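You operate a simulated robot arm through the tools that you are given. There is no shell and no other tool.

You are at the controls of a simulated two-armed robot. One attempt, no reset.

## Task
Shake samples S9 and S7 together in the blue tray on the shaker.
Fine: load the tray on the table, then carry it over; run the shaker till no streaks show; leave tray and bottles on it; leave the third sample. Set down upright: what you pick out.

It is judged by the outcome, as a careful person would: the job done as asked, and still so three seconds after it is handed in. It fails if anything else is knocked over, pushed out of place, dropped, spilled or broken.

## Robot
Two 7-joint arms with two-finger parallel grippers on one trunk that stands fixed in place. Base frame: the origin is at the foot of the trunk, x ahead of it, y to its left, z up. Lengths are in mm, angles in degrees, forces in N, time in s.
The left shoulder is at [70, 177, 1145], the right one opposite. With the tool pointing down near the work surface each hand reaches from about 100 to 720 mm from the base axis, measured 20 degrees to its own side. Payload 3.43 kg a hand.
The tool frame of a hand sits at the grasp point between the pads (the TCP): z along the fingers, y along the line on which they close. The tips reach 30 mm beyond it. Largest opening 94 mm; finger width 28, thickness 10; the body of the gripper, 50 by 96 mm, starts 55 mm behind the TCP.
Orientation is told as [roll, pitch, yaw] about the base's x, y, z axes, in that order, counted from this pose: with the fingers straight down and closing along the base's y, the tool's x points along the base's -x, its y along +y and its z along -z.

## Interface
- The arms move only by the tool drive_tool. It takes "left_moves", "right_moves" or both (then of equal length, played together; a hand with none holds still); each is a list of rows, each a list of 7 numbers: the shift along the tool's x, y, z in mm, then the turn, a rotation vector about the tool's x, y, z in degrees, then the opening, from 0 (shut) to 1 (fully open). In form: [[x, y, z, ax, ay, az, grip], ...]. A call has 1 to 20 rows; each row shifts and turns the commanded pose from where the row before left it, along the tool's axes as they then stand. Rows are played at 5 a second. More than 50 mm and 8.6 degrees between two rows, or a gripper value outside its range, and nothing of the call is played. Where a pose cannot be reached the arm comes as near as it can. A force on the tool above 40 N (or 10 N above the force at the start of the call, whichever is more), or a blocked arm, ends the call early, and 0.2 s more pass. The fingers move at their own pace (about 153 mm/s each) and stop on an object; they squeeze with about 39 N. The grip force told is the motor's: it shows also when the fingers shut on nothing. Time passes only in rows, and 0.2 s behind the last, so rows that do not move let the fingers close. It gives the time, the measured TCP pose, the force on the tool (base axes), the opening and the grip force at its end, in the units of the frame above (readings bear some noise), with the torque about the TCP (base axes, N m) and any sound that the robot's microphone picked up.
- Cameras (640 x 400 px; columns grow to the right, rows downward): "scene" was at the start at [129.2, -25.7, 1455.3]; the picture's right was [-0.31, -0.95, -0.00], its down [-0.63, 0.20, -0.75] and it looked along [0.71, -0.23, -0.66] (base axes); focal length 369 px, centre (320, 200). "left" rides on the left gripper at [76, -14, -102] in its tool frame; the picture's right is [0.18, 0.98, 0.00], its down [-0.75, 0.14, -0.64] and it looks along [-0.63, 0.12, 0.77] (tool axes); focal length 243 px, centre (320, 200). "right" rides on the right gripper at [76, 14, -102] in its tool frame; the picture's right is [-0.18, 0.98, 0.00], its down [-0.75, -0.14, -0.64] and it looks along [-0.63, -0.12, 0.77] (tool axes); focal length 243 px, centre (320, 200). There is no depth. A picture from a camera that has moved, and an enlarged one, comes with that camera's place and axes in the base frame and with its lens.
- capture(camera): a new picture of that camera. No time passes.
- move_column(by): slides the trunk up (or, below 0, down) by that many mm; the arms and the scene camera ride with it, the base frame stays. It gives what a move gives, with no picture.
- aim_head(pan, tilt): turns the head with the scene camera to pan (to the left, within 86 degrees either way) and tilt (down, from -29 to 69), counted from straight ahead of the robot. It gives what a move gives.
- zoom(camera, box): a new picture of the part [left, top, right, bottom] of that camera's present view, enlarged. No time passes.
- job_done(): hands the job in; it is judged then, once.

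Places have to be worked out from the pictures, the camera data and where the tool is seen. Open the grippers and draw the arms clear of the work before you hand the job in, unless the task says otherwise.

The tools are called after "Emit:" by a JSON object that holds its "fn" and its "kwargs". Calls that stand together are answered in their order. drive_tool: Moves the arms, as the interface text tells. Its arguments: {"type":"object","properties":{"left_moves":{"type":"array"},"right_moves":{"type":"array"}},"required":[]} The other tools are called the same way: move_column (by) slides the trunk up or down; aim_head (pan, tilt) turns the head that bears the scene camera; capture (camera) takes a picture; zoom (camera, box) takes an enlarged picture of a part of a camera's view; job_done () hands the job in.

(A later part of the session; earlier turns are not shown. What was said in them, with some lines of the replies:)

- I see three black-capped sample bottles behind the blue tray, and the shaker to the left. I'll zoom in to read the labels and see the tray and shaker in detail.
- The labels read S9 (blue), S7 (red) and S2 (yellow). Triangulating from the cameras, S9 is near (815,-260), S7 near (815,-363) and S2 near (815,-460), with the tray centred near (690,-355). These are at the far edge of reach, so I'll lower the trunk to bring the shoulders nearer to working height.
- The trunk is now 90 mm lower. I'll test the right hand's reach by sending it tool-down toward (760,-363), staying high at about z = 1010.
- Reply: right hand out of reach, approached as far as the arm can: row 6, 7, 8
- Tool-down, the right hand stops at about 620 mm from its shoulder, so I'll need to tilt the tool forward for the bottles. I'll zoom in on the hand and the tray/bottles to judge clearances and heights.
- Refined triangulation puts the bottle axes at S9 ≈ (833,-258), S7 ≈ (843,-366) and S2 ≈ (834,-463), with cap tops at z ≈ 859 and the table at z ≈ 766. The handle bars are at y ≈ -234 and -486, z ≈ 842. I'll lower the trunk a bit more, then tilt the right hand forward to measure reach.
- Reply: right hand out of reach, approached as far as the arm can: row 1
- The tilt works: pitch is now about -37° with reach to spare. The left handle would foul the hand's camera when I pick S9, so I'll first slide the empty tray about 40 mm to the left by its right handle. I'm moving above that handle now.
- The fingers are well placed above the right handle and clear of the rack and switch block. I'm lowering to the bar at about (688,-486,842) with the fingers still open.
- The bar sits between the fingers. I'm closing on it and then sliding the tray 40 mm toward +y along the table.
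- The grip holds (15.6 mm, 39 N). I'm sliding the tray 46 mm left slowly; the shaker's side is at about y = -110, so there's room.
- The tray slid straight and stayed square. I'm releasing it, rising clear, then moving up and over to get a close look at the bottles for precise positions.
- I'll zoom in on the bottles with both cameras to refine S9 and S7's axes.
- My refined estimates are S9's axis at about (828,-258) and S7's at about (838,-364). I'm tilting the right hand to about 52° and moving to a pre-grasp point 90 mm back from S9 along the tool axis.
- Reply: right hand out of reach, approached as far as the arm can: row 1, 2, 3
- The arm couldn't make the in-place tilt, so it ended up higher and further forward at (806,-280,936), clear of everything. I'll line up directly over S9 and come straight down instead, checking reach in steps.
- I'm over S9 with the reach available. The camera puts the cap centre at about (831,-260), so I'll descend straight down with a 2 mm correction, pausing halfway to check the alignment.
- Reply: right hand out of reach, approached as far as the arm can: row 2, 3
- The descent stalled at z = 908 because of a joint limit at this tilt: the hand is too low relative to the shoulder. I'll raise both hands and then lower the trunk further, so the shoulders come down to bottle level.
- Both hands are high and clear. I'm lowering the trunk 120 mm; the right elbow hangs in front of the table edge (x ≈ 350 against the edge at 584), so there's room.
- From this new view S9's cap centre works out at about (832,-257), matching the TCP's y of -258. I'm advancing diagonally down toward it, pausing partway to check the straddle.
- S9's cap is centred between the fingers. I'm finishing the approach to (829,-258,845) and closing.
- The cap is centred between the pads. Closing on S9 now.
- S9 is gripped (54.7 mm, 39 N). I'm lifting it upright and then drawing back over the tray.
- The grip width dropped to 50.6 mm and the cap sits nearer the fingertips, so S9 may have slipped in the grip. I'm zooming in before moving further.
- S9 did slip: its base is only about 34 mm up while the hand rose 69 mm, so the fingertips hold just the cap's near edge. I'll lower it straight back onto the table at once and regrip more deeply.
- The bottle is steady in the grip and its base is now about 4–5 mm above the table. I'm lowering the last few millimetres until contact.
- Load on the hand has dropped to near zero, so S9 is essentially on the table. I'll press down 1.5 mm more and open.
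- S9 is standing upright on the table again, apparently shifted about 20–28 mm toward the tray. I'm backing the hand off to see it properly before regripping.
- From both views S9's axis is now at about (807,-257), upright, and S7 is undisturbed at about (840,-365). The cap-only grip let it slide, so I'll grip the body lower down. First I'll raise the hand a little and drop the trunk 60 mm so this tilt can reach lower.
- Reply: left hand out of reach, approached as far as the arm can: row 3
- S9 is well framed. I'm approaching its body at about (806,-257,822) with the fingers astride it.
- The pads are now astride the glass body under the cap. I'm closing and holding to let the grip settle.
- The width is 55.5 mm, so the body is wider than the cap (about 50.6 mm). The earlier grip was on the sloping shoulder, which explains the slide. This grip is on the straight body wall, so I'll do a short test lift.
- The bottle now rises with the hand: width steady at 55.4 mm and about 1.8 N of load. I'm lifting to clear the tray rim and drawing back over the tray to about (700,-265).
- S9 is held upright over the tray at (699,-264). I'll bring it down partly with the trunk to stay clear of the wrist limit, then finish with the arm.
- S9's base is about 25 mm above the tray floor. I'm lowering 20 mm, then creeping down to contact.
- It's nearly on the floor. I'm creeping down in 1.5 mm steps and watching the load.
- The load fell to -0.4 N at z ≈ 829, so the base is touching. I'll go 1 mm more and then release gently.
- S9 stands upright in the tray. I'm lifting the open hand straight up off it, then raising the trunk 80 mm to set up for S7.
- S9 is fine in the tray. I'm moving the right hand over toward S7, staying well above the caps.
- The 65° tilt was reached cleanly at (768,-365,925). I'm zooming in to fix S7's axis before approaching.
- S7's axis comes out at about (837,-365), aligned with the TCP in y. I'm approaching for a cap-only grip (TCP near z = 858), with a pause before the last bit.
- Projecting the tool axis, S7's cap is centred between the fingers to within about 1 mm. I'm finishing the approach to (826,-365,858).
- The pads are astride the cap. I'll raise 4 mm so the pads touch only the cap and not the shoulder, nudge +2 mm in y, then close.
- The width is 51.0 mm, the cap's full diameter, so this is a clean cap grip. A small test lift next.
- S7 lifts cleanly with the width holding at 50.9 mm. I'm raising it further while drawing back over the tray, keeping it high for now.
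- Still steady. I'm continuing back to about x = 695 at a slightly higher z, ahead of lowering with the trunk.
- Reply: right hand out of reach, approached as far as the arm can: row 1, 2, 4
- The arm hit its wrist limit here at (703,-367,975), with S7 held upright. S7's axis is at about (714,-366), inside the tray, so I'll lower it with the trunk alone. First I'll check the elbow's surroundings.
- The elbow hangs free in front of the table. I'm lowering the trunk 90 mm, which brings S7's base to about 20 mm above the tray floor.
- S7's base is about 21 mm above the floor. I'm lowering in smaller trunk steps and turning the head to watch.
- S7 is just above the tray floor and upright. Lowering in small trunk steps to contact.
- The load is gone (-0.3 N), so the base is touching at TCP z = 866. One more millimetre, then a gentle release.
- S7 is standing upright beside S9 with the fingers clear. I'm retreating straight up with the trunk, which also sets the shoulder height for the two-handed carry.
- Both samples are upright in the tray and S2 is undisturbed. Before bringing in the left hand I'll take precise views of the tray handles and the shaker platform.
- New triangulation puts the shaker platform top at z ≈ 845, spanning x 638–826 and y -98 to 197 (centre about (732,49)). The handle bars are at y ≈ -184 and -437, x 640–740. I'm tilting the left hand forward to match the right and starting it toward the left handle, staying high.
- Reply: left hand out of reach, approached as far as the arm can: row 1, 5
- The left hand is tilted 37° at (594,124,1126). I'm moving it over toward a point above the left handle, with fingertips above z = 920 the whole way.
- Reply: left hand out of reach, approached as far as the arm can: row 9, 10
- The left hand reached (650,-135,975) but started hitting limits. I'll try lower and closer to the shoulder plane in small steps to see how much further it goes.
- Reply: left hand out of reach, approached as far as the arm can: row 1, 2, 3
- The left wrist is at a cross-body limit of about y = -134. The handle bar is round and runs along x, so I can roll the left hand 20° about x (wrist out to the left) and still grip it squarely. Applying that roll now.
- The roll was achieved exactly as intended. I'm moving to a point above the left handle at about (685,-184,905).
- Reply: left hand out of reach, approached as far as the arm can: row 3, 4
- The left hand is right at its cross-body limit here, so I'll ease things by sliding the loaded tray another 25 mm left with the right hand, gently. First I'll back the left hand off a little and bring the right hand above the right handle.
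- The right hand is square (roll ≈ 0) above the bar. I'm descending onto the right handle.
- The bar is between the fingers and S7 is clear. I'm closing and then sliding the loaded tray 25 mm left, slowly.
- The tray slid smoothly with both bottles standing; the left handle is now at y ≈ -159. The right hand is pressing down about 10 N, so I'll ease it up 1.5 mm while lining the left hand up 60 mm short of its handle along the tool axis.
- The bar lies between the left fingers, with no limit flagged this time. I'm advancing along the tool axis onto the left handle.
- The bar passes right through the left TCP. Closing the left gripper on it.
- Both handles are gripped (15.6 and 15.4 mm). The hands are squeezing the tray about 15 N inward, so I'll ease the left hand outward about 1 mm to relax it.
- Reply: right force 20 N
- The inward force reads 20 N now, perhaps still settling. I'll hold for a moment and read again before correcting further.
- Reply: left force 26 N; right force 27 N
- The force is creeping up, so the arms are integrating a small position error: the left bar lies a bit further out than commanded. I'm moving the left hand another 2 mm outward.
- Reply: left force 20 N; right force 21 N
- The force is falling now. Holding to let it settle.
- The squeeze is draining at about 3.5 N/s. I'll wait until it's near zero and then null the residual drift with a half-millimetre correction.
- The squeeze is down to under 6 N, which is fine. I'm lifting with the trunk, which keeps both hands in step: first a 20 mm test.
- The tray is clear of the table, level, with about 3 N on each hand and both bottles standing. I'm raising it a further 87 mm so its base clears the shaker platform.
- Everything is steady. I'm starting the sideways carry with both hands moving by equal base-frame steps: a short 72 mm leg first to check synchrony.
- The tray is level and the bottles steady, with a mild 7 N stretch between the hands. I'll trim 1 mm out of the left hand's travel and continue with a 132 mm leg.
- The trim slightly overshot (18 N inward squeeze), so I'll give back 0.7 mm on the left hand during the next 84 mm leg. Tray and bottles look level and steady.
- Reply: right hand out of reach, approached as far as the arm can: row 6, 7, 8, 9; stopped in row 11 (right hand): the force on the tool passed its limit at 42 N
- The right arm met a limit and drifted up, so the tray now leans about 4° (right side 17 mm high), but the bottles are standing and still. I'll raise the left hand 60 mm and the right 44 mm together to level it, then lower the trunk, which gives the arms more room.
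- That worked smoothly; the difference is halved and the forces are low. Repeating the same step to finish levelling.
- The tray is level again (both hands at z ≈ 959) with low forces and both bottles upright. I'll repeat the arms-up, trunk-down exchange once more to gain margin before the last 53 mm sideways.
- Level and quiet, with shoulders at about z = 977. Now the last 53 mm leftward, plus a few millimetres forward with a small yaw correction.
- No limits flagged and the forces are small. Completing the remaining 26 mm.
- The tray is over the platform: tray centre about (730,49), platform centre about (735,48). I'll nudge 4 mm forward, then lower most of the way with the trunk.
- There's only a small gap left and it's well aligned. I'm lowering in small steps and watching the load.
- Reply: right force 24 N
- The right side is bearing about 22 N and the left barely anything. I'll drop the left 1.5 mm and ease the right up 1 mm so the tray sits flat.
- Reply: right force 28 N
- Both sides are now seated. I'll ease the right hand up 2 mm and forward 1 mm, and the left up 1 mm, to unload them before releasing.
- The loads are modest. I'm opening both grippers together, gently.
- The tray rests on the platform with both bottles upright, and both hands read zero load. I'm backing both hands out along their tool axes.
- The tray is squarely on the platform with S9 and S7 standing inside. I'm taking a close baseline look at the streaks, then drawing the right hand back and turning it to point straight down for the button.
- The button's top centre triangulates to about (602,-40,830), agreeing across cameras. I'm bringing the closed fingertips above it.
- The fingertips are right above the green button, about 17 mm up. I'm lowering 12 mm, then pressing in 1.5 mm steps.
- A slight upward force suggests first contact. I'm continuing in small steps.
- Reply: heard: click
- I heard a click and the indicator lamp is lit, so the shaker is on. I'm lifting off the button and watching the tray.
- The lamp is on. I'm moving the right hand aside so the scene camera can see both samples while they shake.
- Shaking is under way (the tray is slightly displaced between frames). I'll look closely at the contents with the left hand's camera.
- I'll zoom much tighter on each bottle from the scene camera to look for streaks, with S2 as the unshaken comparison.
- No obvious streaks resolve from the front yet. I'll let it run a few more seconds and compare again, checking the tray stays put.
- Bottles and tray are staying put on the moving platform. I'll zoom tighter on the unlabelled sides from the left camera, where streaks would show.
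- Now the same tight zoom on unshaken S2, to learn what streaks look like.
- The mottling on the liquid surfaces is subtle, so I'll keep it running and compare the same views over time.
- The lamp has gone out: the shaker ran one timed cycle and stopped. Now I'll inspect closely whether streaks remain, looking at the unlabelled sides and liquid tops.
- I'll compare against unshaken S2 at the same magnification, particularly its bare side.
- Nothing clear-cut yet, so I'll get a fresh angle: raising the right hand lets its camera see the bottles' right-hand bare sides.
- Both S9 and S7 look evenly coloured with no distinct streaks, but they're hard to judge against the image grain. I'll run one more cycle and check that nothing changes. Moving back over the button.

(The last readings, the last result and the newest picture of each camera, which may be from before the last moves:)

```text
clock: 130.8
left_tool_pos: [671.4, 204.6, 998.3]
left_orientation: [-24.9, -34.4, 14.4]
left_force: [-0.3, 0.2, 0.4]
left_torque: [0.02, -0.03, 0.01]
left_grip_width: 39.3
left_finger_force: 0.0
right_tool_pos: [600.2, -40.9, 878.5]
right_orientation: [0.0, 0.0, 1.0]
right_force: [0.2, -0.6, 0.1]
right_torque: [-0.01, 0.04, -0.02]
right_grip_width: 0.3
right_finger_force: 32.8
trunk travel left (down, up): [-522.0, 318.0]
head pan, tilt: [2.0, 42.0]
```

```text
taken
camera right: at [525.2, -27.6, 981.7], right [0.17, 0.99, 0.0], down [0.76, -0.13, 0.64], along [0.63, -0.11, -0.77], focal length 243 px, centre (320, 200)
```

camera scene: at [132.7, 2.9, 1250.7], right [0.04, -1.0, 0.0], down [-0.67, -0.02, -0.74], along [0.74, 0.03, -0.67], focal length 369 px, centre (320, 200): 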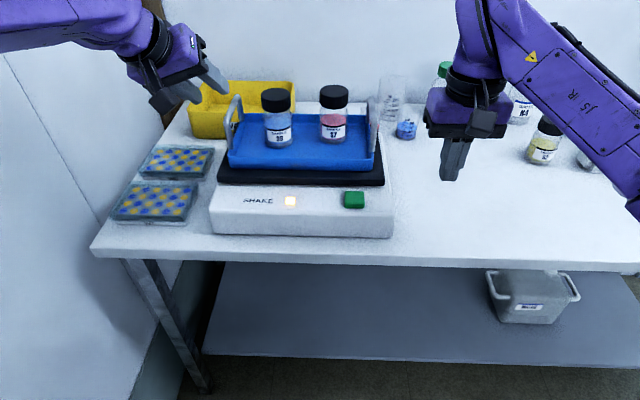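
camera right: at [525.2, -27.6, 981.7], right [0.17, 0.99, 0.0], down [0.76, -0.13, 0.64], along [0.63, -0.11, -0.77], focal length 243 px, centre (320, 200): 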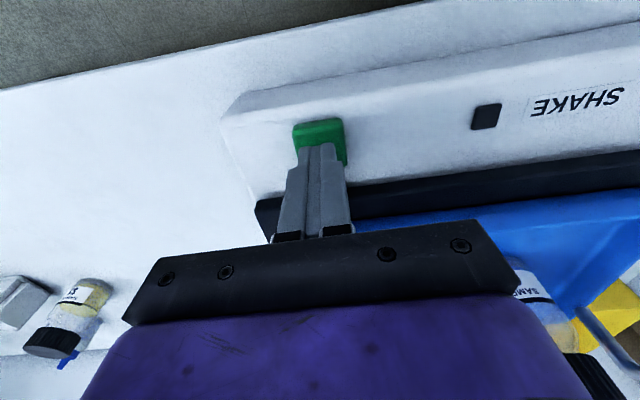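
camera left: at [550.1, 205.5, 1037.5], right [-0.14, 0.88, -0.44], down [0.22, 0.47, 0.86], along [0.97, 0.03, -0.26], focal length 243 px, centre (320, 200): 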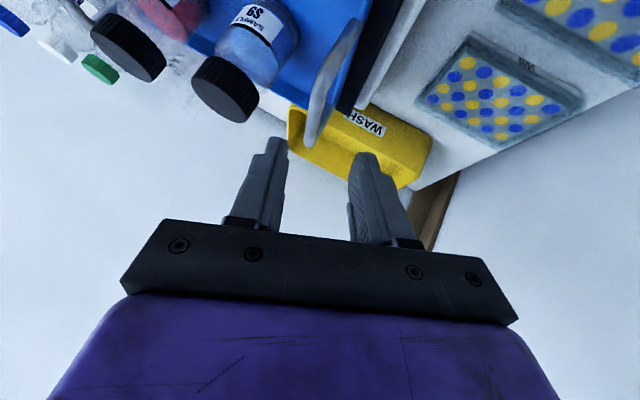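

I'm over the button with the lamp off. Pressing again in the same careful way.

Emit:
{"fn": "drive_tool", "kwargs": {"right_moves": [[0, 0, 6, 0, 0, 0, 0], [0, 0, 6, 0, 0, 0, 0], [0, 0, 2, 0, 0, 0, 0], [0, 0, 0, 0, 0, 0, 0]]}}

Emit:
{"fn": "drive_tool", "kwargs": {"right_moves": [[0, 0, 1.5, 0, 0, 0, 0], [0, 0, 0, 0, 0, 0, 0]]}}

```text
clock: 131.8
left_tool_pos: [672.1, 205.2, 998.0]
left_orientation: [-24.9, -34.4, 14.3]
left_force: [0.0, 0.4, -0.2]
left_torque: [0.02, 0.0, -0.02]
left_grip_width: 39.6
left_finger_force: 0.0
right_tool_pos: [602.6, -39.6, 861.7]
right_orientation: [-0.1, 0.0, 1.0]
right_force: [-0.8, -0.1, 2.3]
right_torque: [-0.05, 0.03, 0.02]
right_grip_width: 0.0
right_finger_force: 33.7
trunk travel left (down, up): [-522.0, 318.0]
head pan, tilt: [2.0, 42.0]
heard: click
```

```text
clock: 132.4
left_tool_pos: [672.6, 205.3, 997.8]
left_orientation: [-24.9, -34.4, 14.4]
left_force: [-0.1, 0.2, 0.4]
left_torque: [0.02, 0.0, 0.01]
left_grip_width: 39.3
left_finger_force: 0.0
right_tool_pos: [604.3, -39.0, 860.8]
right_orientation: [-0.1, -0.1, 1.1]
right_force: [-0.1, -1.8, 1.8]
right_torque: [-0.06, 0.0, 0.0]
right_grip_width: 0.0
right_finger_force: 32.8
trunk travel left (down, up): [-522.0, 318.0]
head pan, tilt: [2.0, 42.0]
```

It clicked. I'm lifting off and aside, then checking the lamp and tray.

Emit:
{"fn": "drive_tool", "kwargs": {"right_moves": [[0, 0, -8, 0, 0, 0, 0], [0, 0, -20, 0, 0, 0, 0], [8, -30, -20, 0, 0, 0, 0], [8, -35, -20, 0, 0, 0, 0], [8, -35, -20, 0, 0, 0, 0], [8, -30, -20, 0, 0, 0, 0]]}}

Emit:
{"fn": "zoom", "kwargs": {"camera": "scene", "box": [200, 70, 400, 220]}}

Emit:
{"fn": "zoom", "kwargs": {"camera": "right", "box": [380, 140, 620, 240]}}

```text
clock: 133.8
left_tool_pos: [672.7, 204.6, 997.5]
left_orientation: [-24.8, -34.5, 14.4]
left_force: [-0.4, -0.4, -0.6]
left_torque: [-0.02, -0.02, 0.01]
left_grip_width: 39.9
left_finger_force: 0.1
right_tool_pos: [575.4, -170.8, 970.6]
right_orientation: [0.0, 0.0, 1.1]
right_force: [-0.1, -0.4, 0.0]
right_torque: [0.03, 0.0, 0.0]
right_grip_width: 0.0
right_finger_force: 32.9
trunk travel left (down, up): [-522.0, 318.0]
head pan, tilt: [2.0, 42.0]
```

```text
2.67 times, centred on (300, 145) of scene
camera zoom: at [132.1, 2.7, 1250.7], right [0.04, -1.0, 0.0], down [-0.67, -0.02, -0.74], along [0.74, 0.03, -0.67], focal length 984 px, centre (373, 347)
```

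zoom: 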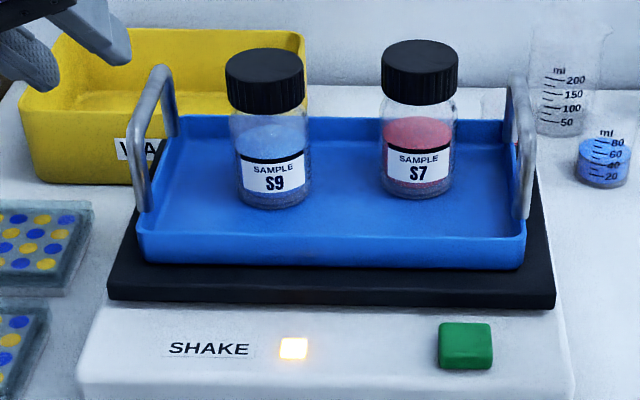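

```text
2.67 times, centred on (500, 190) of right
camera zoom: at [498.8, -158.4, 1073.6], right [0.17, 0.99, 0.0], down [0.76, -0.13, 0.64], along [0.63, -0.11, -0.77], focal length 647 px, centre (-160, 227)
```

zoom: 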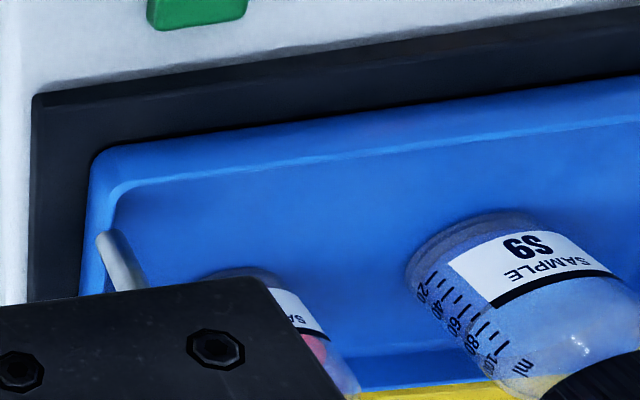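

It's running again with everything stable. I'll raise the right hand for a better view and wait out the cycle.

Emit:
{"fn": "drive_tool", "kwargs": {"right_moves": [[0, 0, -30, 0, 0, 0, 0], [0, 0, -30, 0, 0, 0, 0], [0, 0, -30, 0, 0, 0, 0], [0, 0, 0, 0, 0, 0, 0], [0, 0, 0, 0, 0, 0, 0], [0, 0, 0, 0, 0, 0, 0], [0, 0, 0, 0, 0, 0, 0], [0, 0, 0, 0, 0, 0, 0], [0, 0, 0, 0, 0, 0, 0], [0, 0, 0, 0, 0, 0, 0], [0, 0, 0, 0, 0, 0, 0], [0, 0, 0, 0, 0, 0, 0], [0, 0, 0, 0, 0, 0, 0], [0, 0, 0, 0, 0, 0, 0], [0, 0, 0, 0, 0, 0, 0], [0, 0, 0, 0, 0, 0, 0], [0, 0, 0, 0, 0, 0, 0], [0, 0, 0, 0, 0, 0, 0], [0, 0, 0, 0, 0, 0, 0], [0, 0, 0, 0, 0, 0, 0]]}}

Emit:
{"fn": "zoom", "kwargs": {"camera": "scene", "box": [200, 70, 400, 220]}}

Emit:
{"fn": "drive_tool", "kwargs": {"right_moves": [[0, 0, 0, 0, 0, 0, 0], [0, 0, 0, 0, 0, 0, 0], [0, 0, 0, 0, 0, 0, 0], [0, 0, 0, 0, 0, 0, 0], [0, 0, 0, 0, 0, 0, 0], [0, 0, 0, 0, 0, 0, 0], [0, 0, 0, 0, 0, 0, 0], [0, 0, 0, 0, 0, 0, 0], [0, 0, 0, 0, 0, 0, 0], [0, 0, 0, 0, 0, 0, 0]]}}

Emit:
{"fn": "zoom", "kwargs": {"camera": "scene", "box": [200, 70, 400, 220]}}

Emit:
{"fn": "zoom", "kwargs": {"camera": "scene", "box": [322, 110, 348, 130]}}

Emit:
{"fn": "zoom", "kwargs": {"camera": "scene", "box": [270, 112, 296, 132]}}

Emit:
{"fn": "zoom", "kwargs": {"camera": "left", "box": [130, 0, 200, 65]}}

Emit:
{"fn": "zoom", "kwargs": {"camera": "left", "box": [225, 30, 305, 100]}}

```text
clock: 138.0
left_tool_pos: [673.1, 204.9, 997.5]
left_orientation: [-24.9, -34.4, 14.3]
left_force: [0.1, -0.1, -0.2]
left_torque: [-0.01, 0.0, -0.01]
left_grip_width: 39.6
left_finger_force: 0.1
right_tool_pos: [574.1, -170.0, 1058.6]
right_orientation: [-0.1, 0.0, 1.0]
right_force: [0.5, -0.4, -0.6]
right_torque: [0.0, 0.04, 0.0]
right_grip_width: 0.0
right_finger_force: 33.0
trunk travel left (down, up): [-522.0, 318.0]
head pan, tilt: [2.0, 42.0]
```

```text
2.67 times, centred on (300, 145) of scene
camera zoom: at [132.8, 3.6, 1250.7], right [0.04, -1.0, 0.0], down [-0.67, -0.02, -0.74], along [0.74, 0.03, -0.67], focal length 984 px, centre (373, 347)
```

zoom: 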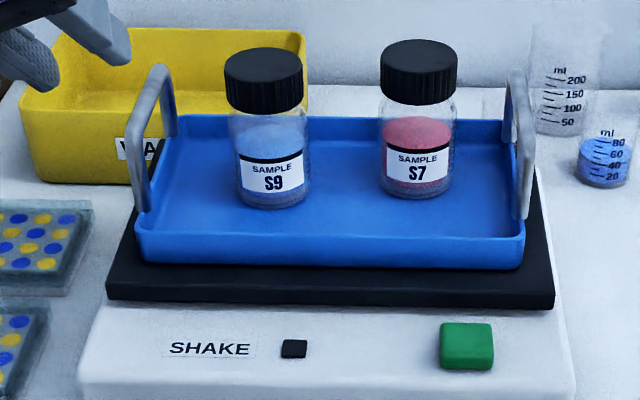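

```text
clock: 140.2
left_tool_pos: [671.8, 205.3, 998.1]
left_orientation: [-24.9, -34.4, 14.4]
left_force: [-0.9, 0.1, 0.8]
left_torque: [0.0, -0.01, 0.01]
left_grip_width: 39.6
left_finger_force: 0.1
right_tool_pos: [574.8, -168.5, 1058.5]
right_orientation: [-0.1, -0.1, 0.9]
right_force: [-0.1, -0.5, -0.7]
right_torque: [0.01, 0.0, -0.01]
right_grip_width: 0.0
right_finger_force: 33.4
trunk travel left (down, up): [-522.0, 318.0]
head pan, tilt: [2.0, 42.0]
```

```text
2.67 times, centred on (300, 145) of scene
camera zoom: at [132.8, 3.6, 1250.7], right [0.04, -1.0, 0.0], down [-0.67, -0.02, -0.74], along [0.74, 0.03, -0.67], focal length 984 px, centre (373, 347)
```

zoom: 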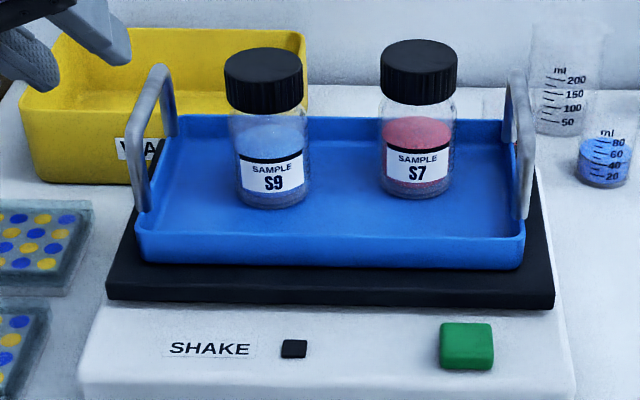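

```text
16.00 times, centred on (335, 120) of scene
camera zoom: at [132.8, 3.6, 1250.7], right [0.04, -1.0, 0.0], down [-0.67, -0.02, -0.74], along [0.74, 0.03, -0.67], focal length 5902 px, centre (80, 1480)
```

zoom: 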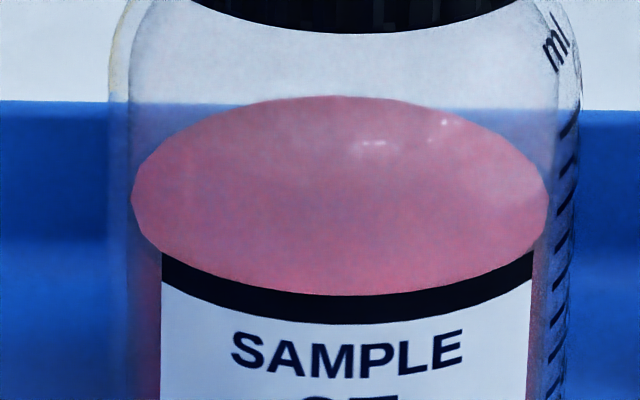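

```text
16.00 times, centred on (283, 122) of scene
camera zoom: at [132.8, 3.6, 1250.7], right [0.04, -1.0, 0.0], down [-0.67, -0.02, -0.74], along [0.74, 0.03, -0.67], focal length 5902 px, centre (912, 1448)
```

zoom: 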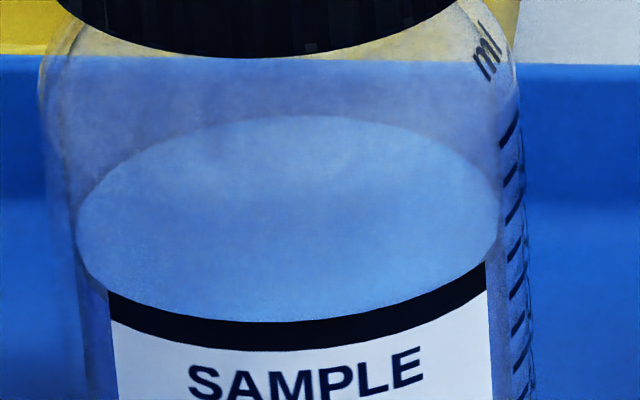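

```text
6.15 times, centred on (165, 32) of left
camera zoom: at [550.4, 205.8, 1037.3], right [-0.14, 0.88, -0.45], down [0.22, 0.47, 0.86], along [0.97, 0.03, -0.26], focal length 1493 px, centre (1274, 1231)
```

zoom: 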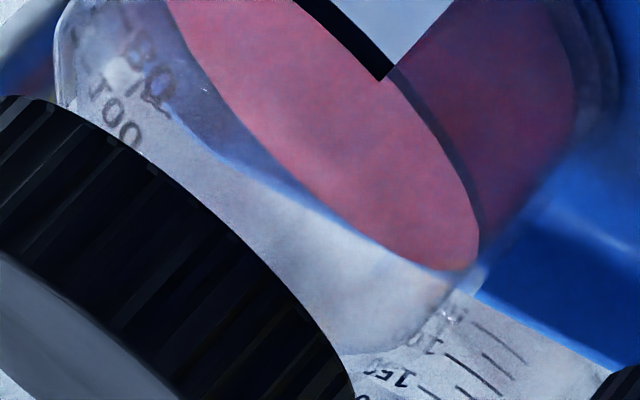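

```text
5.71 times, centred on (265, 65) of left
camera zoom: at [550.4, 205.8, 1037.3], right [-0.14, 0.88, -0.45], down [0.22, 0.47, 0.86], along [0.97, 0.03, -0.26], focal length 1386 px, centre (634, 971)
```

zoom: 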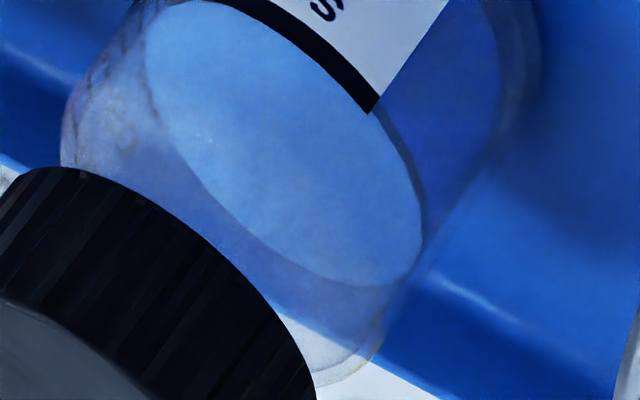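

The lamp is off again and nothing visibly changed between cycles in S9 or S7. One more comparison: S2's bare side (never shaken) against theirs at high zoom.

Emit:
{"fn": "zoom", "kwargs": {"camera": "right", "box": [195, 200, 235, 235]}}

Emit:
{"fn": "zoom", "kwargs": {"camera": "scene", "box": [526, 142, 540, 162]}}

Emit:
{"fn": "zoom", "kwargs": {"camera": "right", "box": [405, 165, 485, 225]}}

Emit:
{"fn": "zoom", "kwargs": {"camera": "right", "box": [490, 150, 570, 220]}}

```text
11.43 times, centred on (215, 218) of right
camera zoom: at [498.9, -156.0, 1161.8], right [0.17, 0.99, 0.0], down [0.76, -0.13, 0.64], along [0.63, -0.11, -0.77], focal length 2773 px, centre (1520, 0)
```

zoom: 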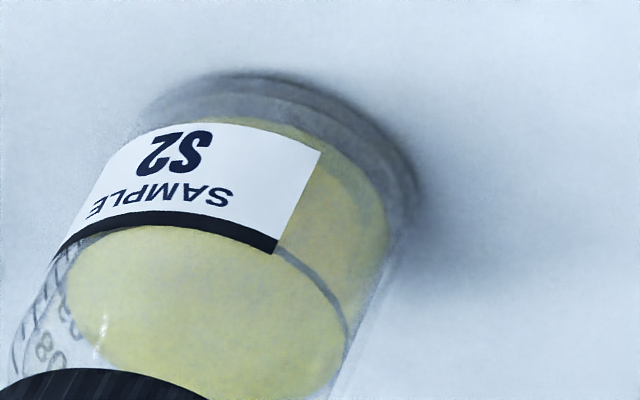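

```text
16.00 times, centred on (533, 152) of scene
camera zoom: at [132.8, 3.6, 1250.7], right [0.04, -1.0, 0.0], down [-0.67, -0.02, -0.74], along [0.74, 0.03, -0.67], focal length 5902 px, centre (-3088, 968)
```

zoom: 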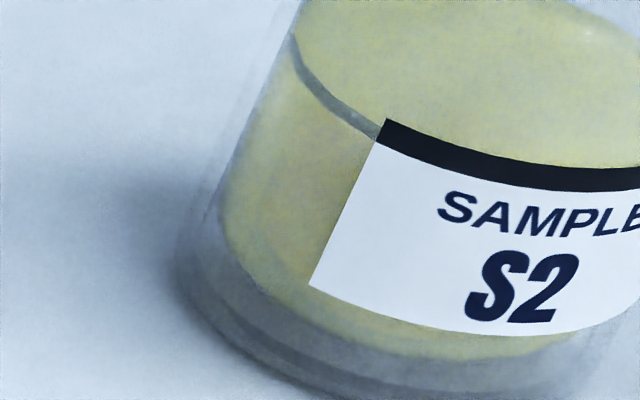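

```text
6.67 times, centred on (445, 195) of right
camera zoom: at [498.9, -156.0, 1161.8], right [0.17, 0.99, 0.0], down [0.76, -0.13, 0.64], along [0.63, -0.11, -0.77], focal length 1618 px, centre (-513, 233)
```

zoom: 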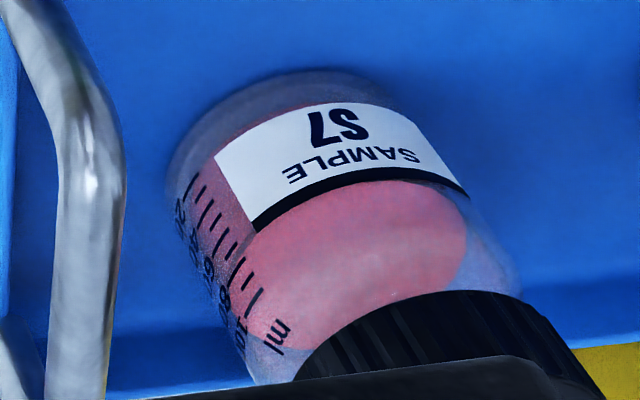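

```text
5.71 times, centred on (530, 185) of right
camera zoom: at [498.9, -156.0, 1161.8], right [0.17, 0.99, 0.0], down [0.76, -0.13, 0.64], along [0.63, -0.11, -0.77], focal length 1386 px, centre (-880, 286)
```

zoom: 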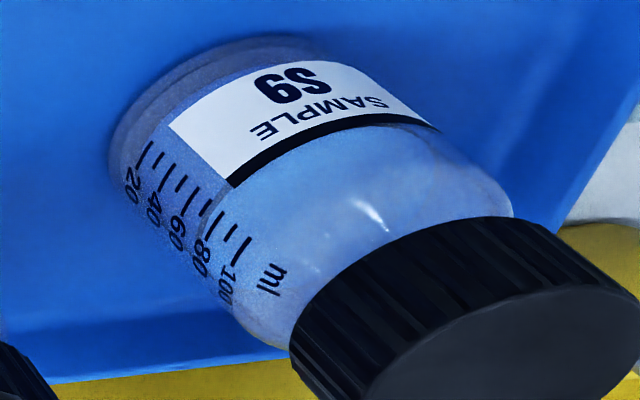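

S9 and S7 look uniform from every side I can see. Since each press only gives a short timed cycle, I'll run a couple more as insurance, pressing only while the lamp is off. Returning to the button.

Emit:
{"fn": "drive_tool", "kwargs": {"right_moves": [[-4.8, 21.4, 20, 0, 0, 0, 0], [-4.8, 21.4, 25, 0, 0, 0, 0], [-4.8, 21.4, 30, 0, 0, 0, 0], [-4.8, 21.4, 35, 0, 0, 0, 0], [-4.8, 21.4, 35, 0, 0, 0, 0], [-4.8, 21.4, 35, 0, 0, 0, 0], [0, 0, 0, 0, 0, 0, 0]]}}

Emit:
{"fn": "zoom", "kwargs": {"camera": "scene", "box": [200, 70, 440, 250]}}

```text
clock: 141.8
left_tool_pos: [671.4, 204.4, 997.4]
left_orientation: [-24.8, -34.3, 14.3]
left_force: [0.2, 0.0, 0.4]
left_torque: [0.05, 0.02, 0.0]
left_grip_width: 39.7
left_finger_force: 0.0
right_tool_pos: [600.6, -41.3, 880.7]
right_orientation: [-0.1, -0.1, 1.0]
right_force: [0.2, 0.1, -0.3]
right_torque: [-0.01, 0.04, -0.01]
right_grip_width: 0.1
right_finger_force: 33.3
trunk travel left (down, up): [-522.0, 318.0]
head pan, tilt: [2.0, 42.0]
```

```text
2.22 times, centred on (320, 160) of scene
camera zoom: at [132.2, 3.2, 1250.7], right [0.04, -1.0, 0.0], down [-0.67, -0.02, -0.74], along [0.74, 0.03, -0.67], focal length 820 px, centre (320, 289)
```

zoom: 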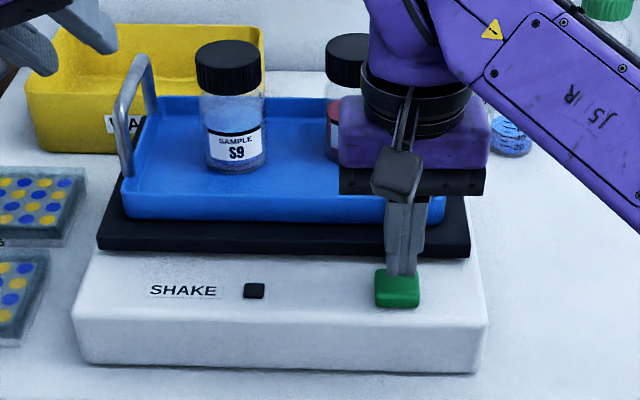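

The lamp is off and the fingertips are over the button. Pressing for a third cycle, then lifting just clear.

Emit:
{"fn": "drive_tool", "kwargs": {"right_moves": [[0, 0, 6, 0, 0, 0, 0], [0, 0, 6, 0, 0, 0, 0], [0, 0, 4, 0, 0, 0, 0], [0, 0, 1, 0, 0, 0, 0], [0, 0, 0, 0, 0, 0, 0]]}}

Emit:
{"fn": "capture", "kwargs": {"camera": "scene"}}

```text
clock: 143.0
left_tool_pos: [672.0, 205.9, 997.3]
left_orientation: [-24.9, -34.3, 14.4]
left_force: [0.1, 0.6, 0.1]
left_torque: [0.01, -0.03, 0.0]
left_grip_width: 39.1
left_finger_force: 0.1
right_tool_pos: [600.8, -40.0, 861.8]
right_orientation: [0.0, -0.1, 1.0]
right_force: [-1.0, -0.9, 2.5]
right_torque: [-0.03, 0.01, 0.02]
right_grip_width: 0.0
right_finger_force: 32.2
trunk travel left (down, up): [-522.0, 318.0]
head pan, tilt: [2.0, 42.0]
heard: click
```

```text
taken
camera scene: at [132.3, 3.6, 1250.7], right [0.04, -1.0, 0.0], down [-0.67, -0.02, -0.74], along [0.74, 0.03, -0.67], focal length 369 px, centre (320, 200)
```

scene: 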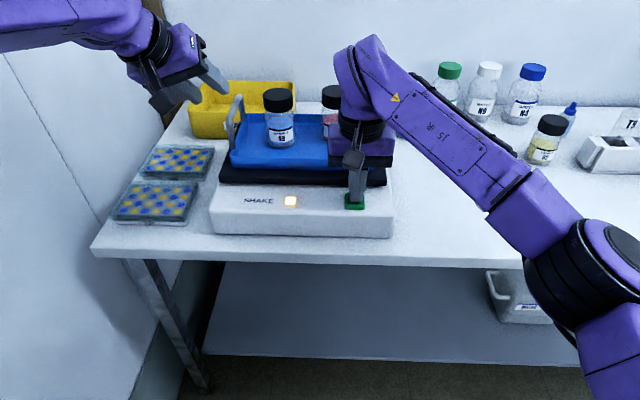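

It clicked and the lamp is on. I'm lifting clear and holding above until this cycle ends.

Emit:
{"fn": "drive_tool", "kwargs": {"right_moves": [[0, 0, -10, 0, 0, 0, 0], [0, 0, -12, 0, 0, 0, 0], [0, 0, 0, 0, 0, 0, 0], [0, 0, 0, 0, 0, 0, 0], [0, 0, 0, 0, 0, 0, 0], [0, 0, 0, 0, 0, 0, 0], [0, 0, 0, 0, 0, 0, 0], [0, 0, 0, 0, 0, 0, 0], [0, 0, 0, 0, 0, 0, 0], [0, 0, 0, 0, 0, 0, 0], [0, 0, 0, 0, 0, 0, 0], [0, 0, 0, 0, 0, 0, 0], [0, 0, 0, 0, 0, 0, 0], [0, 0, 0, 0, 0, 0, 0], [0, 0, 0, 0, 0, 0, 0], [0, 0, 0, 0, 0, 0, 0], [0, 0, 0, 0, 0, 0, 0], [0, 0, 0, 0, 0, 0, 0], [0, 0, 0, 0, 0, 0, 0], [0, 0, 0, 0, 0, 0, 0]]}}

Emit:
{"fn": "drive_tool", "kwargs": {"right_moves": [[0, 0, 0, 0, 0, 0, 0], [0, 0, 0, 0, 0, 0, 0], [0, 0, 0, 0, 0, 0, 0], [0, 0, 0, 0, 0, 0, 0], [0, 0, 0, 0, 0, 0, 0], [0, 0, 0, 0, 0, 0, 0], [0, 0, 0, 0, 0, 0, 0], [0, 0, 0, 0, 0, 0, 0]]}}

Emit:
{"fn": "zoom", "kwargs": {"camera": "scene", "box": [200, 70, 440, 250]}}

Emit:
{"fn": "zoom", "kwargs": {"camera": "left", "box": [110, 0, 310, 100]}}

```text
clock: 147.2
left_tool_pos: [672.7, 204.8, 998.2]
left_orientation: [-25.0, -34.4, 14.4]
left_force: [1.1, -0.2, 0.2]
left_torque: [0.02, 0.0, 0.0]
left_grip_width: 39.3
left_finger_force: 0.1
right_tool_pos: [600.1, -40.8, 882.8]
right_orientation: [-0.1, 0.0, 1.0]
right_force: [-0.2, -0.3, 0.7]
right_torque: [-0.01, -0.02, -0.01]
right_grip_width: 0.0
right_finger_force: 32.7
trunk travel left (down, up): [-522.0, 318.0]
head pan, tilt: [2.0, 42.0]
```

```text
clock: 149.0
left_tool_pos: [671.9, 205.3, 997.3]
left_orientation: [-24.9, -34.4, 14.4]
left_force: [0.7, -0.8, -0.4]
left_torque: [-0.06, 0.0, -0.02]
left_grip_width: 39.5
left_finger_force: 0.1
right_tool_pos: [600.9, -42.1, 882.7]
right_orientation: [-0.1, -0.1, 0.9]
right_force: [-0.1, 0.9, -1.1]
right_torque: [0.02, -0.01, -0.01]
right_grip_width: 0.0
right_finger_force: 33.1
trunk travel left (down, up): [-522.0, 318.0]
head pan, tilt: [2.0, 42.0]
```

```text
2.22 times, centred on (320, 160) of scene
camera zoom: at [132.8, 3.7, 1250.7], right [0.04, -1.0, 0.0], down [-0.67, -0.02, -0.74], along [0.74, 0.03, -0.67], focal length 820 px, centre (320, 289)
```

zoom: 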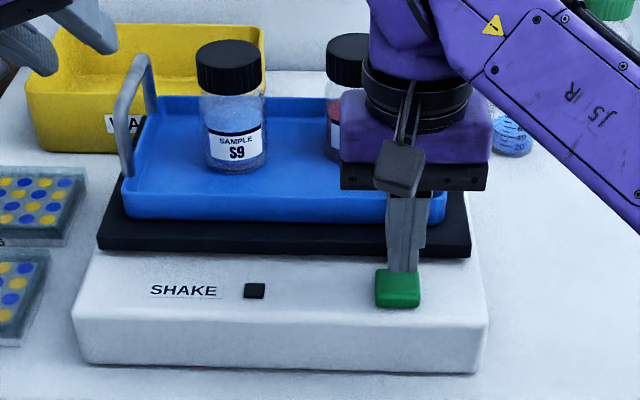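

```text
3.20 times, centred on (210, 50) of left
camera zoom: at [550.4, 205.9, 1037.3], right [-0.14, 0.88, -0.45], down [0.22, 0.47, 0.86], along [0.97, 0.03, -0.26], focal length 776 px, centre (672, 680)
```

zoom: 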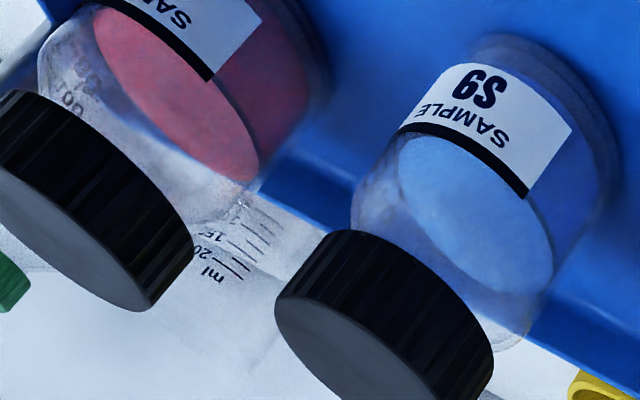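

The third cycle is done and both samples still look uniform and unmoved. One last cycle for certainty, then I'll finish.

Emit:
{"fn": "drive_tool", "kwargs": {"right_moves": [[0, 0, 6, 0, 0, 0, 0], [0, 0, 6, 0, 0, 0, 0], [0, 0, 5, 0, 0, 0, 0], [0, 0, 3, 0, 0, 0, 0], [0, 0, 0, 0, 0, 0, 0]]}}

Emit:
{"fn": "capture", "kwargs": {"camera": "scene"}}

```text
clock: 150.2
left_tool_pos: [671.4, 205.2, 997.7]
left_orientation: [-24.8, -34.5, 14.5]
left_force: [0.0, -0.5, 0.2]
left_torque: [-0.02, -0.03, 0.03]
left_grip_width: 39.5
left_finger_force: 0.1
right_tool_pos: [600.1, -40.7, 863.9]
right_orientation: [-0.1, -0.2, 1.0]
right_force: [0.1, 0.7, 1.4]
right_torque: [0.02, -0.01, -0.01]
right_grip_width: 0.1
right_finger_force: 32.8
trunk travel left (down, up): [-522.0, 318.0]
head pan, tilt: [2.0, 42.0]
```

```text
taken
camera scene: at [132.5, 3.8, 1250.7], right [0.04, -1.0, 0.0], down [-0.67, -0.02, -0.74], along [0.74, 0.03, -0.67], focal length 369 px, centre (320, 200)
```

scene: 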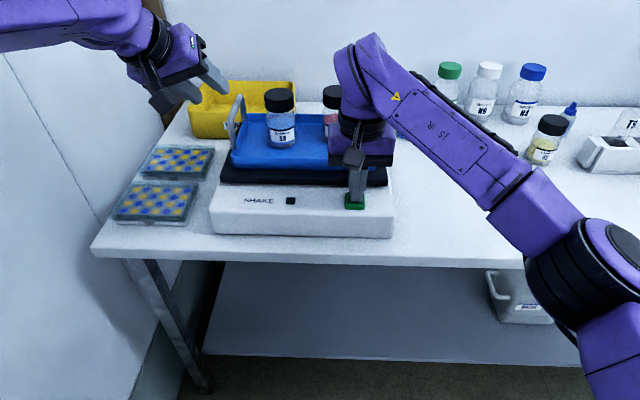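

There's contact, but no click yet and the lamp is off. One small step further.

Emit:
{"fn": "drive_tool", "kwargs": {"right_moves": [[0, 0, 2, 0, 0, 0, 0], [0, 0, 0, 0, 0, 0, 0]]}}

Emit:
{"fn": "capture", "kwargs": {"camera": "scene"}}

```text
clock: 150.8
left_tool_pos: [672.4, 206.2, 998.5]
left_orientation: [-24.9, -34.4, 14.5]
left_force: [-0.8, -0.6, 0.0]
left_torque: [-0.01, -0.02, 0.06]
left_grip_width: 39.5
left_finger_force: 0.0
right_tool_pos: [599.5, -41.3, 861.7]
right_orientation: [0.0, 0.0, 1.0]
right_force: [0.6, -1.2, 2.0]
right_torque: [-0.03, 0.02, 0.0]
right_grip_width: 0.0
right_finger_force: 33.0
trunk travel left (down, up): [-522.0, 318.0]
head pan, tilt: [2.0, 42.0]
heard: click
```

```text
taken
camera scene: at [132.6, 3.6, 1250.7], right [0.04, -1.0, 0.0], down [-0.67, -0.02, -0.74], along [0.74, 0.03, -0.67], focal length 369 px, centre (320, 200)
```

scene: 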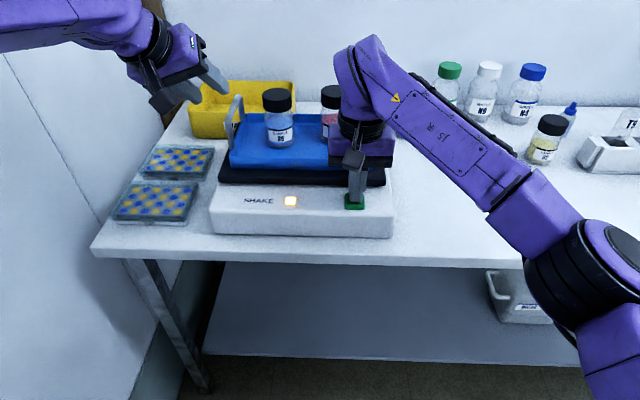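

The lamp is on for the final cycle. While it runs I'm drawing both arms clear and opening the grippers.

Emit:
{"fn": "drive_tool", "kwargs": {"left_moves": [[0, 0, 0, 0, 0, 0, 0.42], [0, 0, -15, 0, 0, 0, 0.42], [0, 0, -25, 0, 0, 0, 0.42], [0, 0, -25, 0, 0, 0, 0.6], [0, 0, -25, 0, 0, 0, 0.8], [0, 0, -25, 0, 0, 0, 1], [0, 0, 0, 0, 0, 0, 1], [0, 0, 0, 0, 0, 0, 1], [0, 0, 0, 0, 0, 0, 1]], "right_moves": [[0, 0, -10, 0, 0, 0, 0], [0, 0, -25, 0, 0, 0, 0], [0, 0, -30, 0, 0, 0, 0], [10, -30, -30, 0, 0, 0, 0], [10, -35, -30, 0, 0, 0, 0.3], [10, -35, -30, 0, 0, 0, 0.6], [10, -35, -20, 0, 0, 0, 1], [10, -35, 0, 0, 0, 0, 1], [0, 0, 0, 0, 0, 0, 1]]}}

Emit:
{"fn": "capture", "kwargs": {"camera": "scene"}}

```text
clock: 152.8
left_tool_pos: [602.9, 238.5, 1084.6]
left_orientation: [-24.9, -34.5, 14.3]
left_force: [0.0, 0.1, -0.3]
left_torque: [0.0, 0.02, 0.0]
left_grip_width: 94.2
left_finger_force: 0.0
right_tool_pos: [556.0, -210.1, 1037.0]
right_orientation: [-0.1, 0.0, 1.1]
right_force: [0.8, 0.2, -0.2]
right_torque: [-0.03, -0.03, 0.0]
right_grip_width: 94.0
right_finger_force: 0.1
trunk travel left (down, up): [-522.0, 318.0]
head pan, tilt: [2.0, 42.0]
```

```text
taken
camera scene: at [133.0, 4.6, 1250.6], right [0.04, -1.0, 0.0], down [-0.67, -0.02, -0.74], along [0.74, 0.03, -0.67], focal length 369 px, centre (320, 200)
```

scene: 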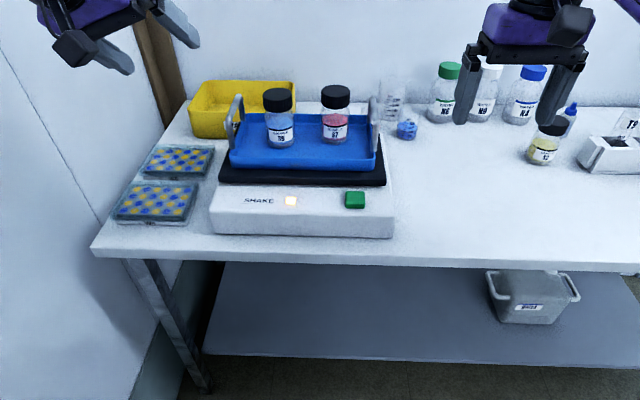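

Both arms are clear with grippers open, and the shaker is finishing its cycle. Waiting for the lamp to go out before the final check.

Emit:
{"fn": "drive_tool", "kwargs": {"right_moves": [[0, 0, -10, 0, 0, 0, 1], [0, 0, -10, 0, 0, 0, 1], [0, 0, 0, 0, 0, 0, 1], [0, 0, 0, 0, 0, 0, 1], [0, 0, 0, 0, 0, 0, 1], [0, 0, 0, 0, 0, 0, 1], [0, 0, 0, 0, 0, 0, 1], [0, 0, 0, 0, 0, 0, 1], [0, 0, 0, 0, 0, 0, 1], [0, 0, 0, 0, 0, 0, 1], [0, 0, 0, 0, 0, 0, 1], [0, 0, 0, 0, 0, 0, 1], [0, 0, 0, 0, 0, 0, 1], [0, 0, 0, 0, 0, 0, 1], [0, 0, 0, 0, 0, 0, 1], [0, 0, 0, 0, 0, 0, 1], [0, 0, 0, 0, 0, 0, 1], [0, 0, 0, 0, 0, 0, 1], [0, 0, 0, 0, 0, 0, 1], [0, 0, 0, 0, 0, 0, 1]]}}

Emit:
{"fn": "drive_tool", "kwargs": {"right_moves": [[0, 0, 0, 0, 0, 0, 1], [0, 0, 0, 0, 0, 0, 1], [0, 0, 0, 0, 0, 0, 1], [0, 0, 0, 0, 0, 0, 1], [0, 0, 0, 0, 0, 0, 1]]}}

Emit:
{"fn": "capture", "kwargs": {"camera": "scene"}}

Emit:
{"fn": "zoom", "kwargs": {"camera": "scene", "box": [200, 70, 400, 220]}}

Emit:
{"fn": "zoom", "kwargs": {"camera": "scene", "box": [262, 100, 356, 152]}}

Emit:
{"fn": "zoom", "kwargs": {"camera": "scene", "box": [380, 60, 640, 200]}}

```text
clock: 157.0
left_tool_pos: [602.3, 237.6, 1086.2]
left_orientation: [-24.9, -34.4, 14.4]
left_force: [0.5, 0.0, -0.8]
left_torque: [0.02, 0.0, -0.02]
left_grip_width: 93.9
left_finger_force: 0.1
right_tool_pos: [556.3, -210.9, 1056.1]
right_orientation: [-0.1, 0.0, 1.0]
right_force: [1.0, 0.2, 0.3]
right_torque: [0.0, -0.03, -0.02]
right_grip_width: 94.0
right_finger_force: 0.0
trunk travel left (down, up): [-522.0, 318.0]
head pan, tilt: [2.0, 42.0]
```

```text
clock: 158.2
left_tool_pos: [602.3, 237.1, 1085.2]
left_orientation: [-24.9, -34.5, 14.4]
left_force: [0.0, 0.0, 0.3]
left_torque: [0.02, -0.03, -0.01]
left_grip_width: 94.0
left_finger_force: 0.1
right_tool_pos: [555.3, -212.0, 1057.9]
right_orientation: [-0.1, -0.1, 1.1]
right_force: [0.7, -0.1, 0.5]
right_torque: [0.0, 0.01, 0.01]
right_grip_width: 93.7
right_finger_force: 0.0
trunk travel left (down, up): [-522.0, 318.0]
head pan, tilt: [2.0, 42.0]
```

```text
taken
camera scene: at [132.8, 3.6, 1250.7], right [0.04, -1.0, 0.0], down [-0.67, -0.02, -0.74], along [0.74, 0.03, -0.67], focal length 369 px, centre (320, 200)
```

scene: 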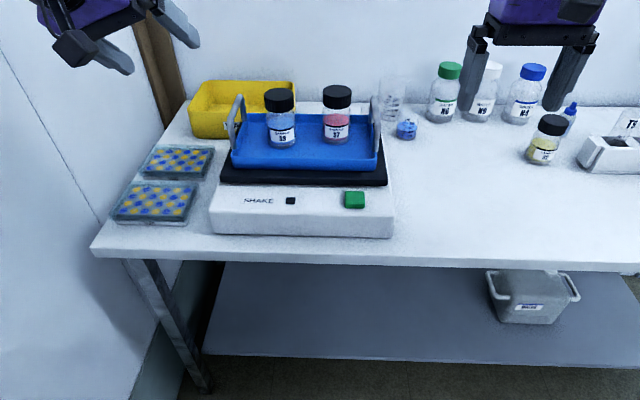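

```text
2.67 times, centred on (300, 145) of scene
camera zoom: at [132.8, 3.6, 1250.7], right [0.04, -1.0, 0.0], down [-0.67, -0.02, -0.74], along [0.74, 0.03, -0.67], focal length 984 px, centre (373, 347)
```

zoom: 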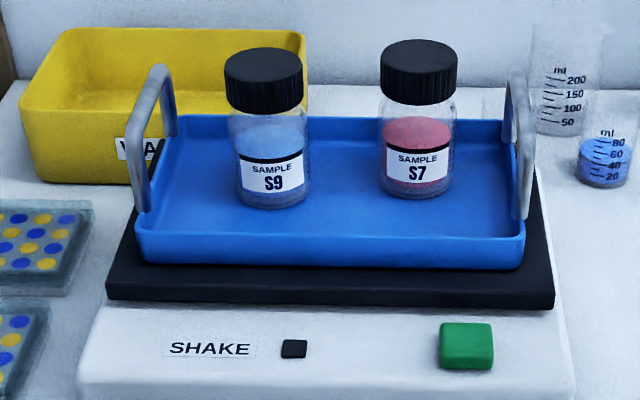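

```text
6.81 times, centred on (309, 126) of scene
camera zoom: at [132.8, 3.6, 1250.7], right [0.04, -1.0, 0.0], down [-0.67, -0.02, -0.74], along [0.74, 0.03, -0.67], focal length 2512 px, centre (395, 704)
```

zoom: 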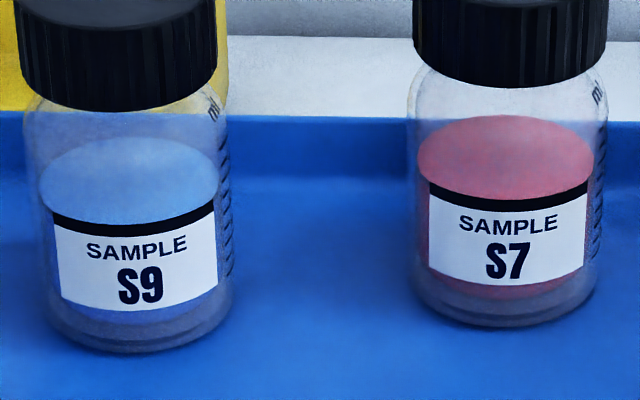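

```text
2.46 times, centred on (510, 130) of scene
camera zoom: at [132.8, 3.6, 1250.7], right [0.04, -1.0, 0.0], down [-0.67, -0.02, -0.74], along [0.74, 0.03, -0.67], focal length 908 px, centre (-148, 372)
```

zoom: 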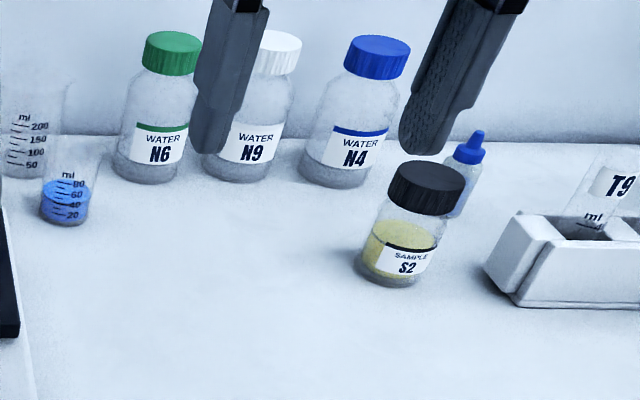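

The shaker has stopped with its lamp off. The blue tray sits squarely on the platform with S9 and S7 upright and evenly coloured. S2 and everything else are undisturbed, and both hands are open and clear, so I'm handing in.

Emit:
{"fn": "job_done", "kwargs": {}}

```text
The job is handed in.
```

S9 and S7 are shaken and standing upright together in the blue tray on the shaker. The shaker has stopped, and S2 is still where it was on the table.

- **Streaks:** I ran four timed cycles. Both samples looked evenly coloured after the first and did not change after that. I never clearly made out streaks before shaking either, and unshaken S2 looked much the same. So "no streaks" means none were visible to me, not that I watched them disappear.
- **S9 slip:** my first grip on S9 was on the sloping shoulder of the bottle, and it slid about 35 mm in the fingers while lifted. It stayed upright. I set it back on the table and gripped it again lower down.
- **Tray tilt:** while I carried the tray over, the right arm hit its reach limit and the tray leaned about 4°. The bottles did not tip, and I levelled the tray before setting it down.
- **Tray position:** I slid the tray to the left on the table twice (about 47 mm empty, then 25 mm loaded) to bring the handles within reach.

In the final camera views nothing else was moved or knocked over. Both grippers are open and clear of the work.
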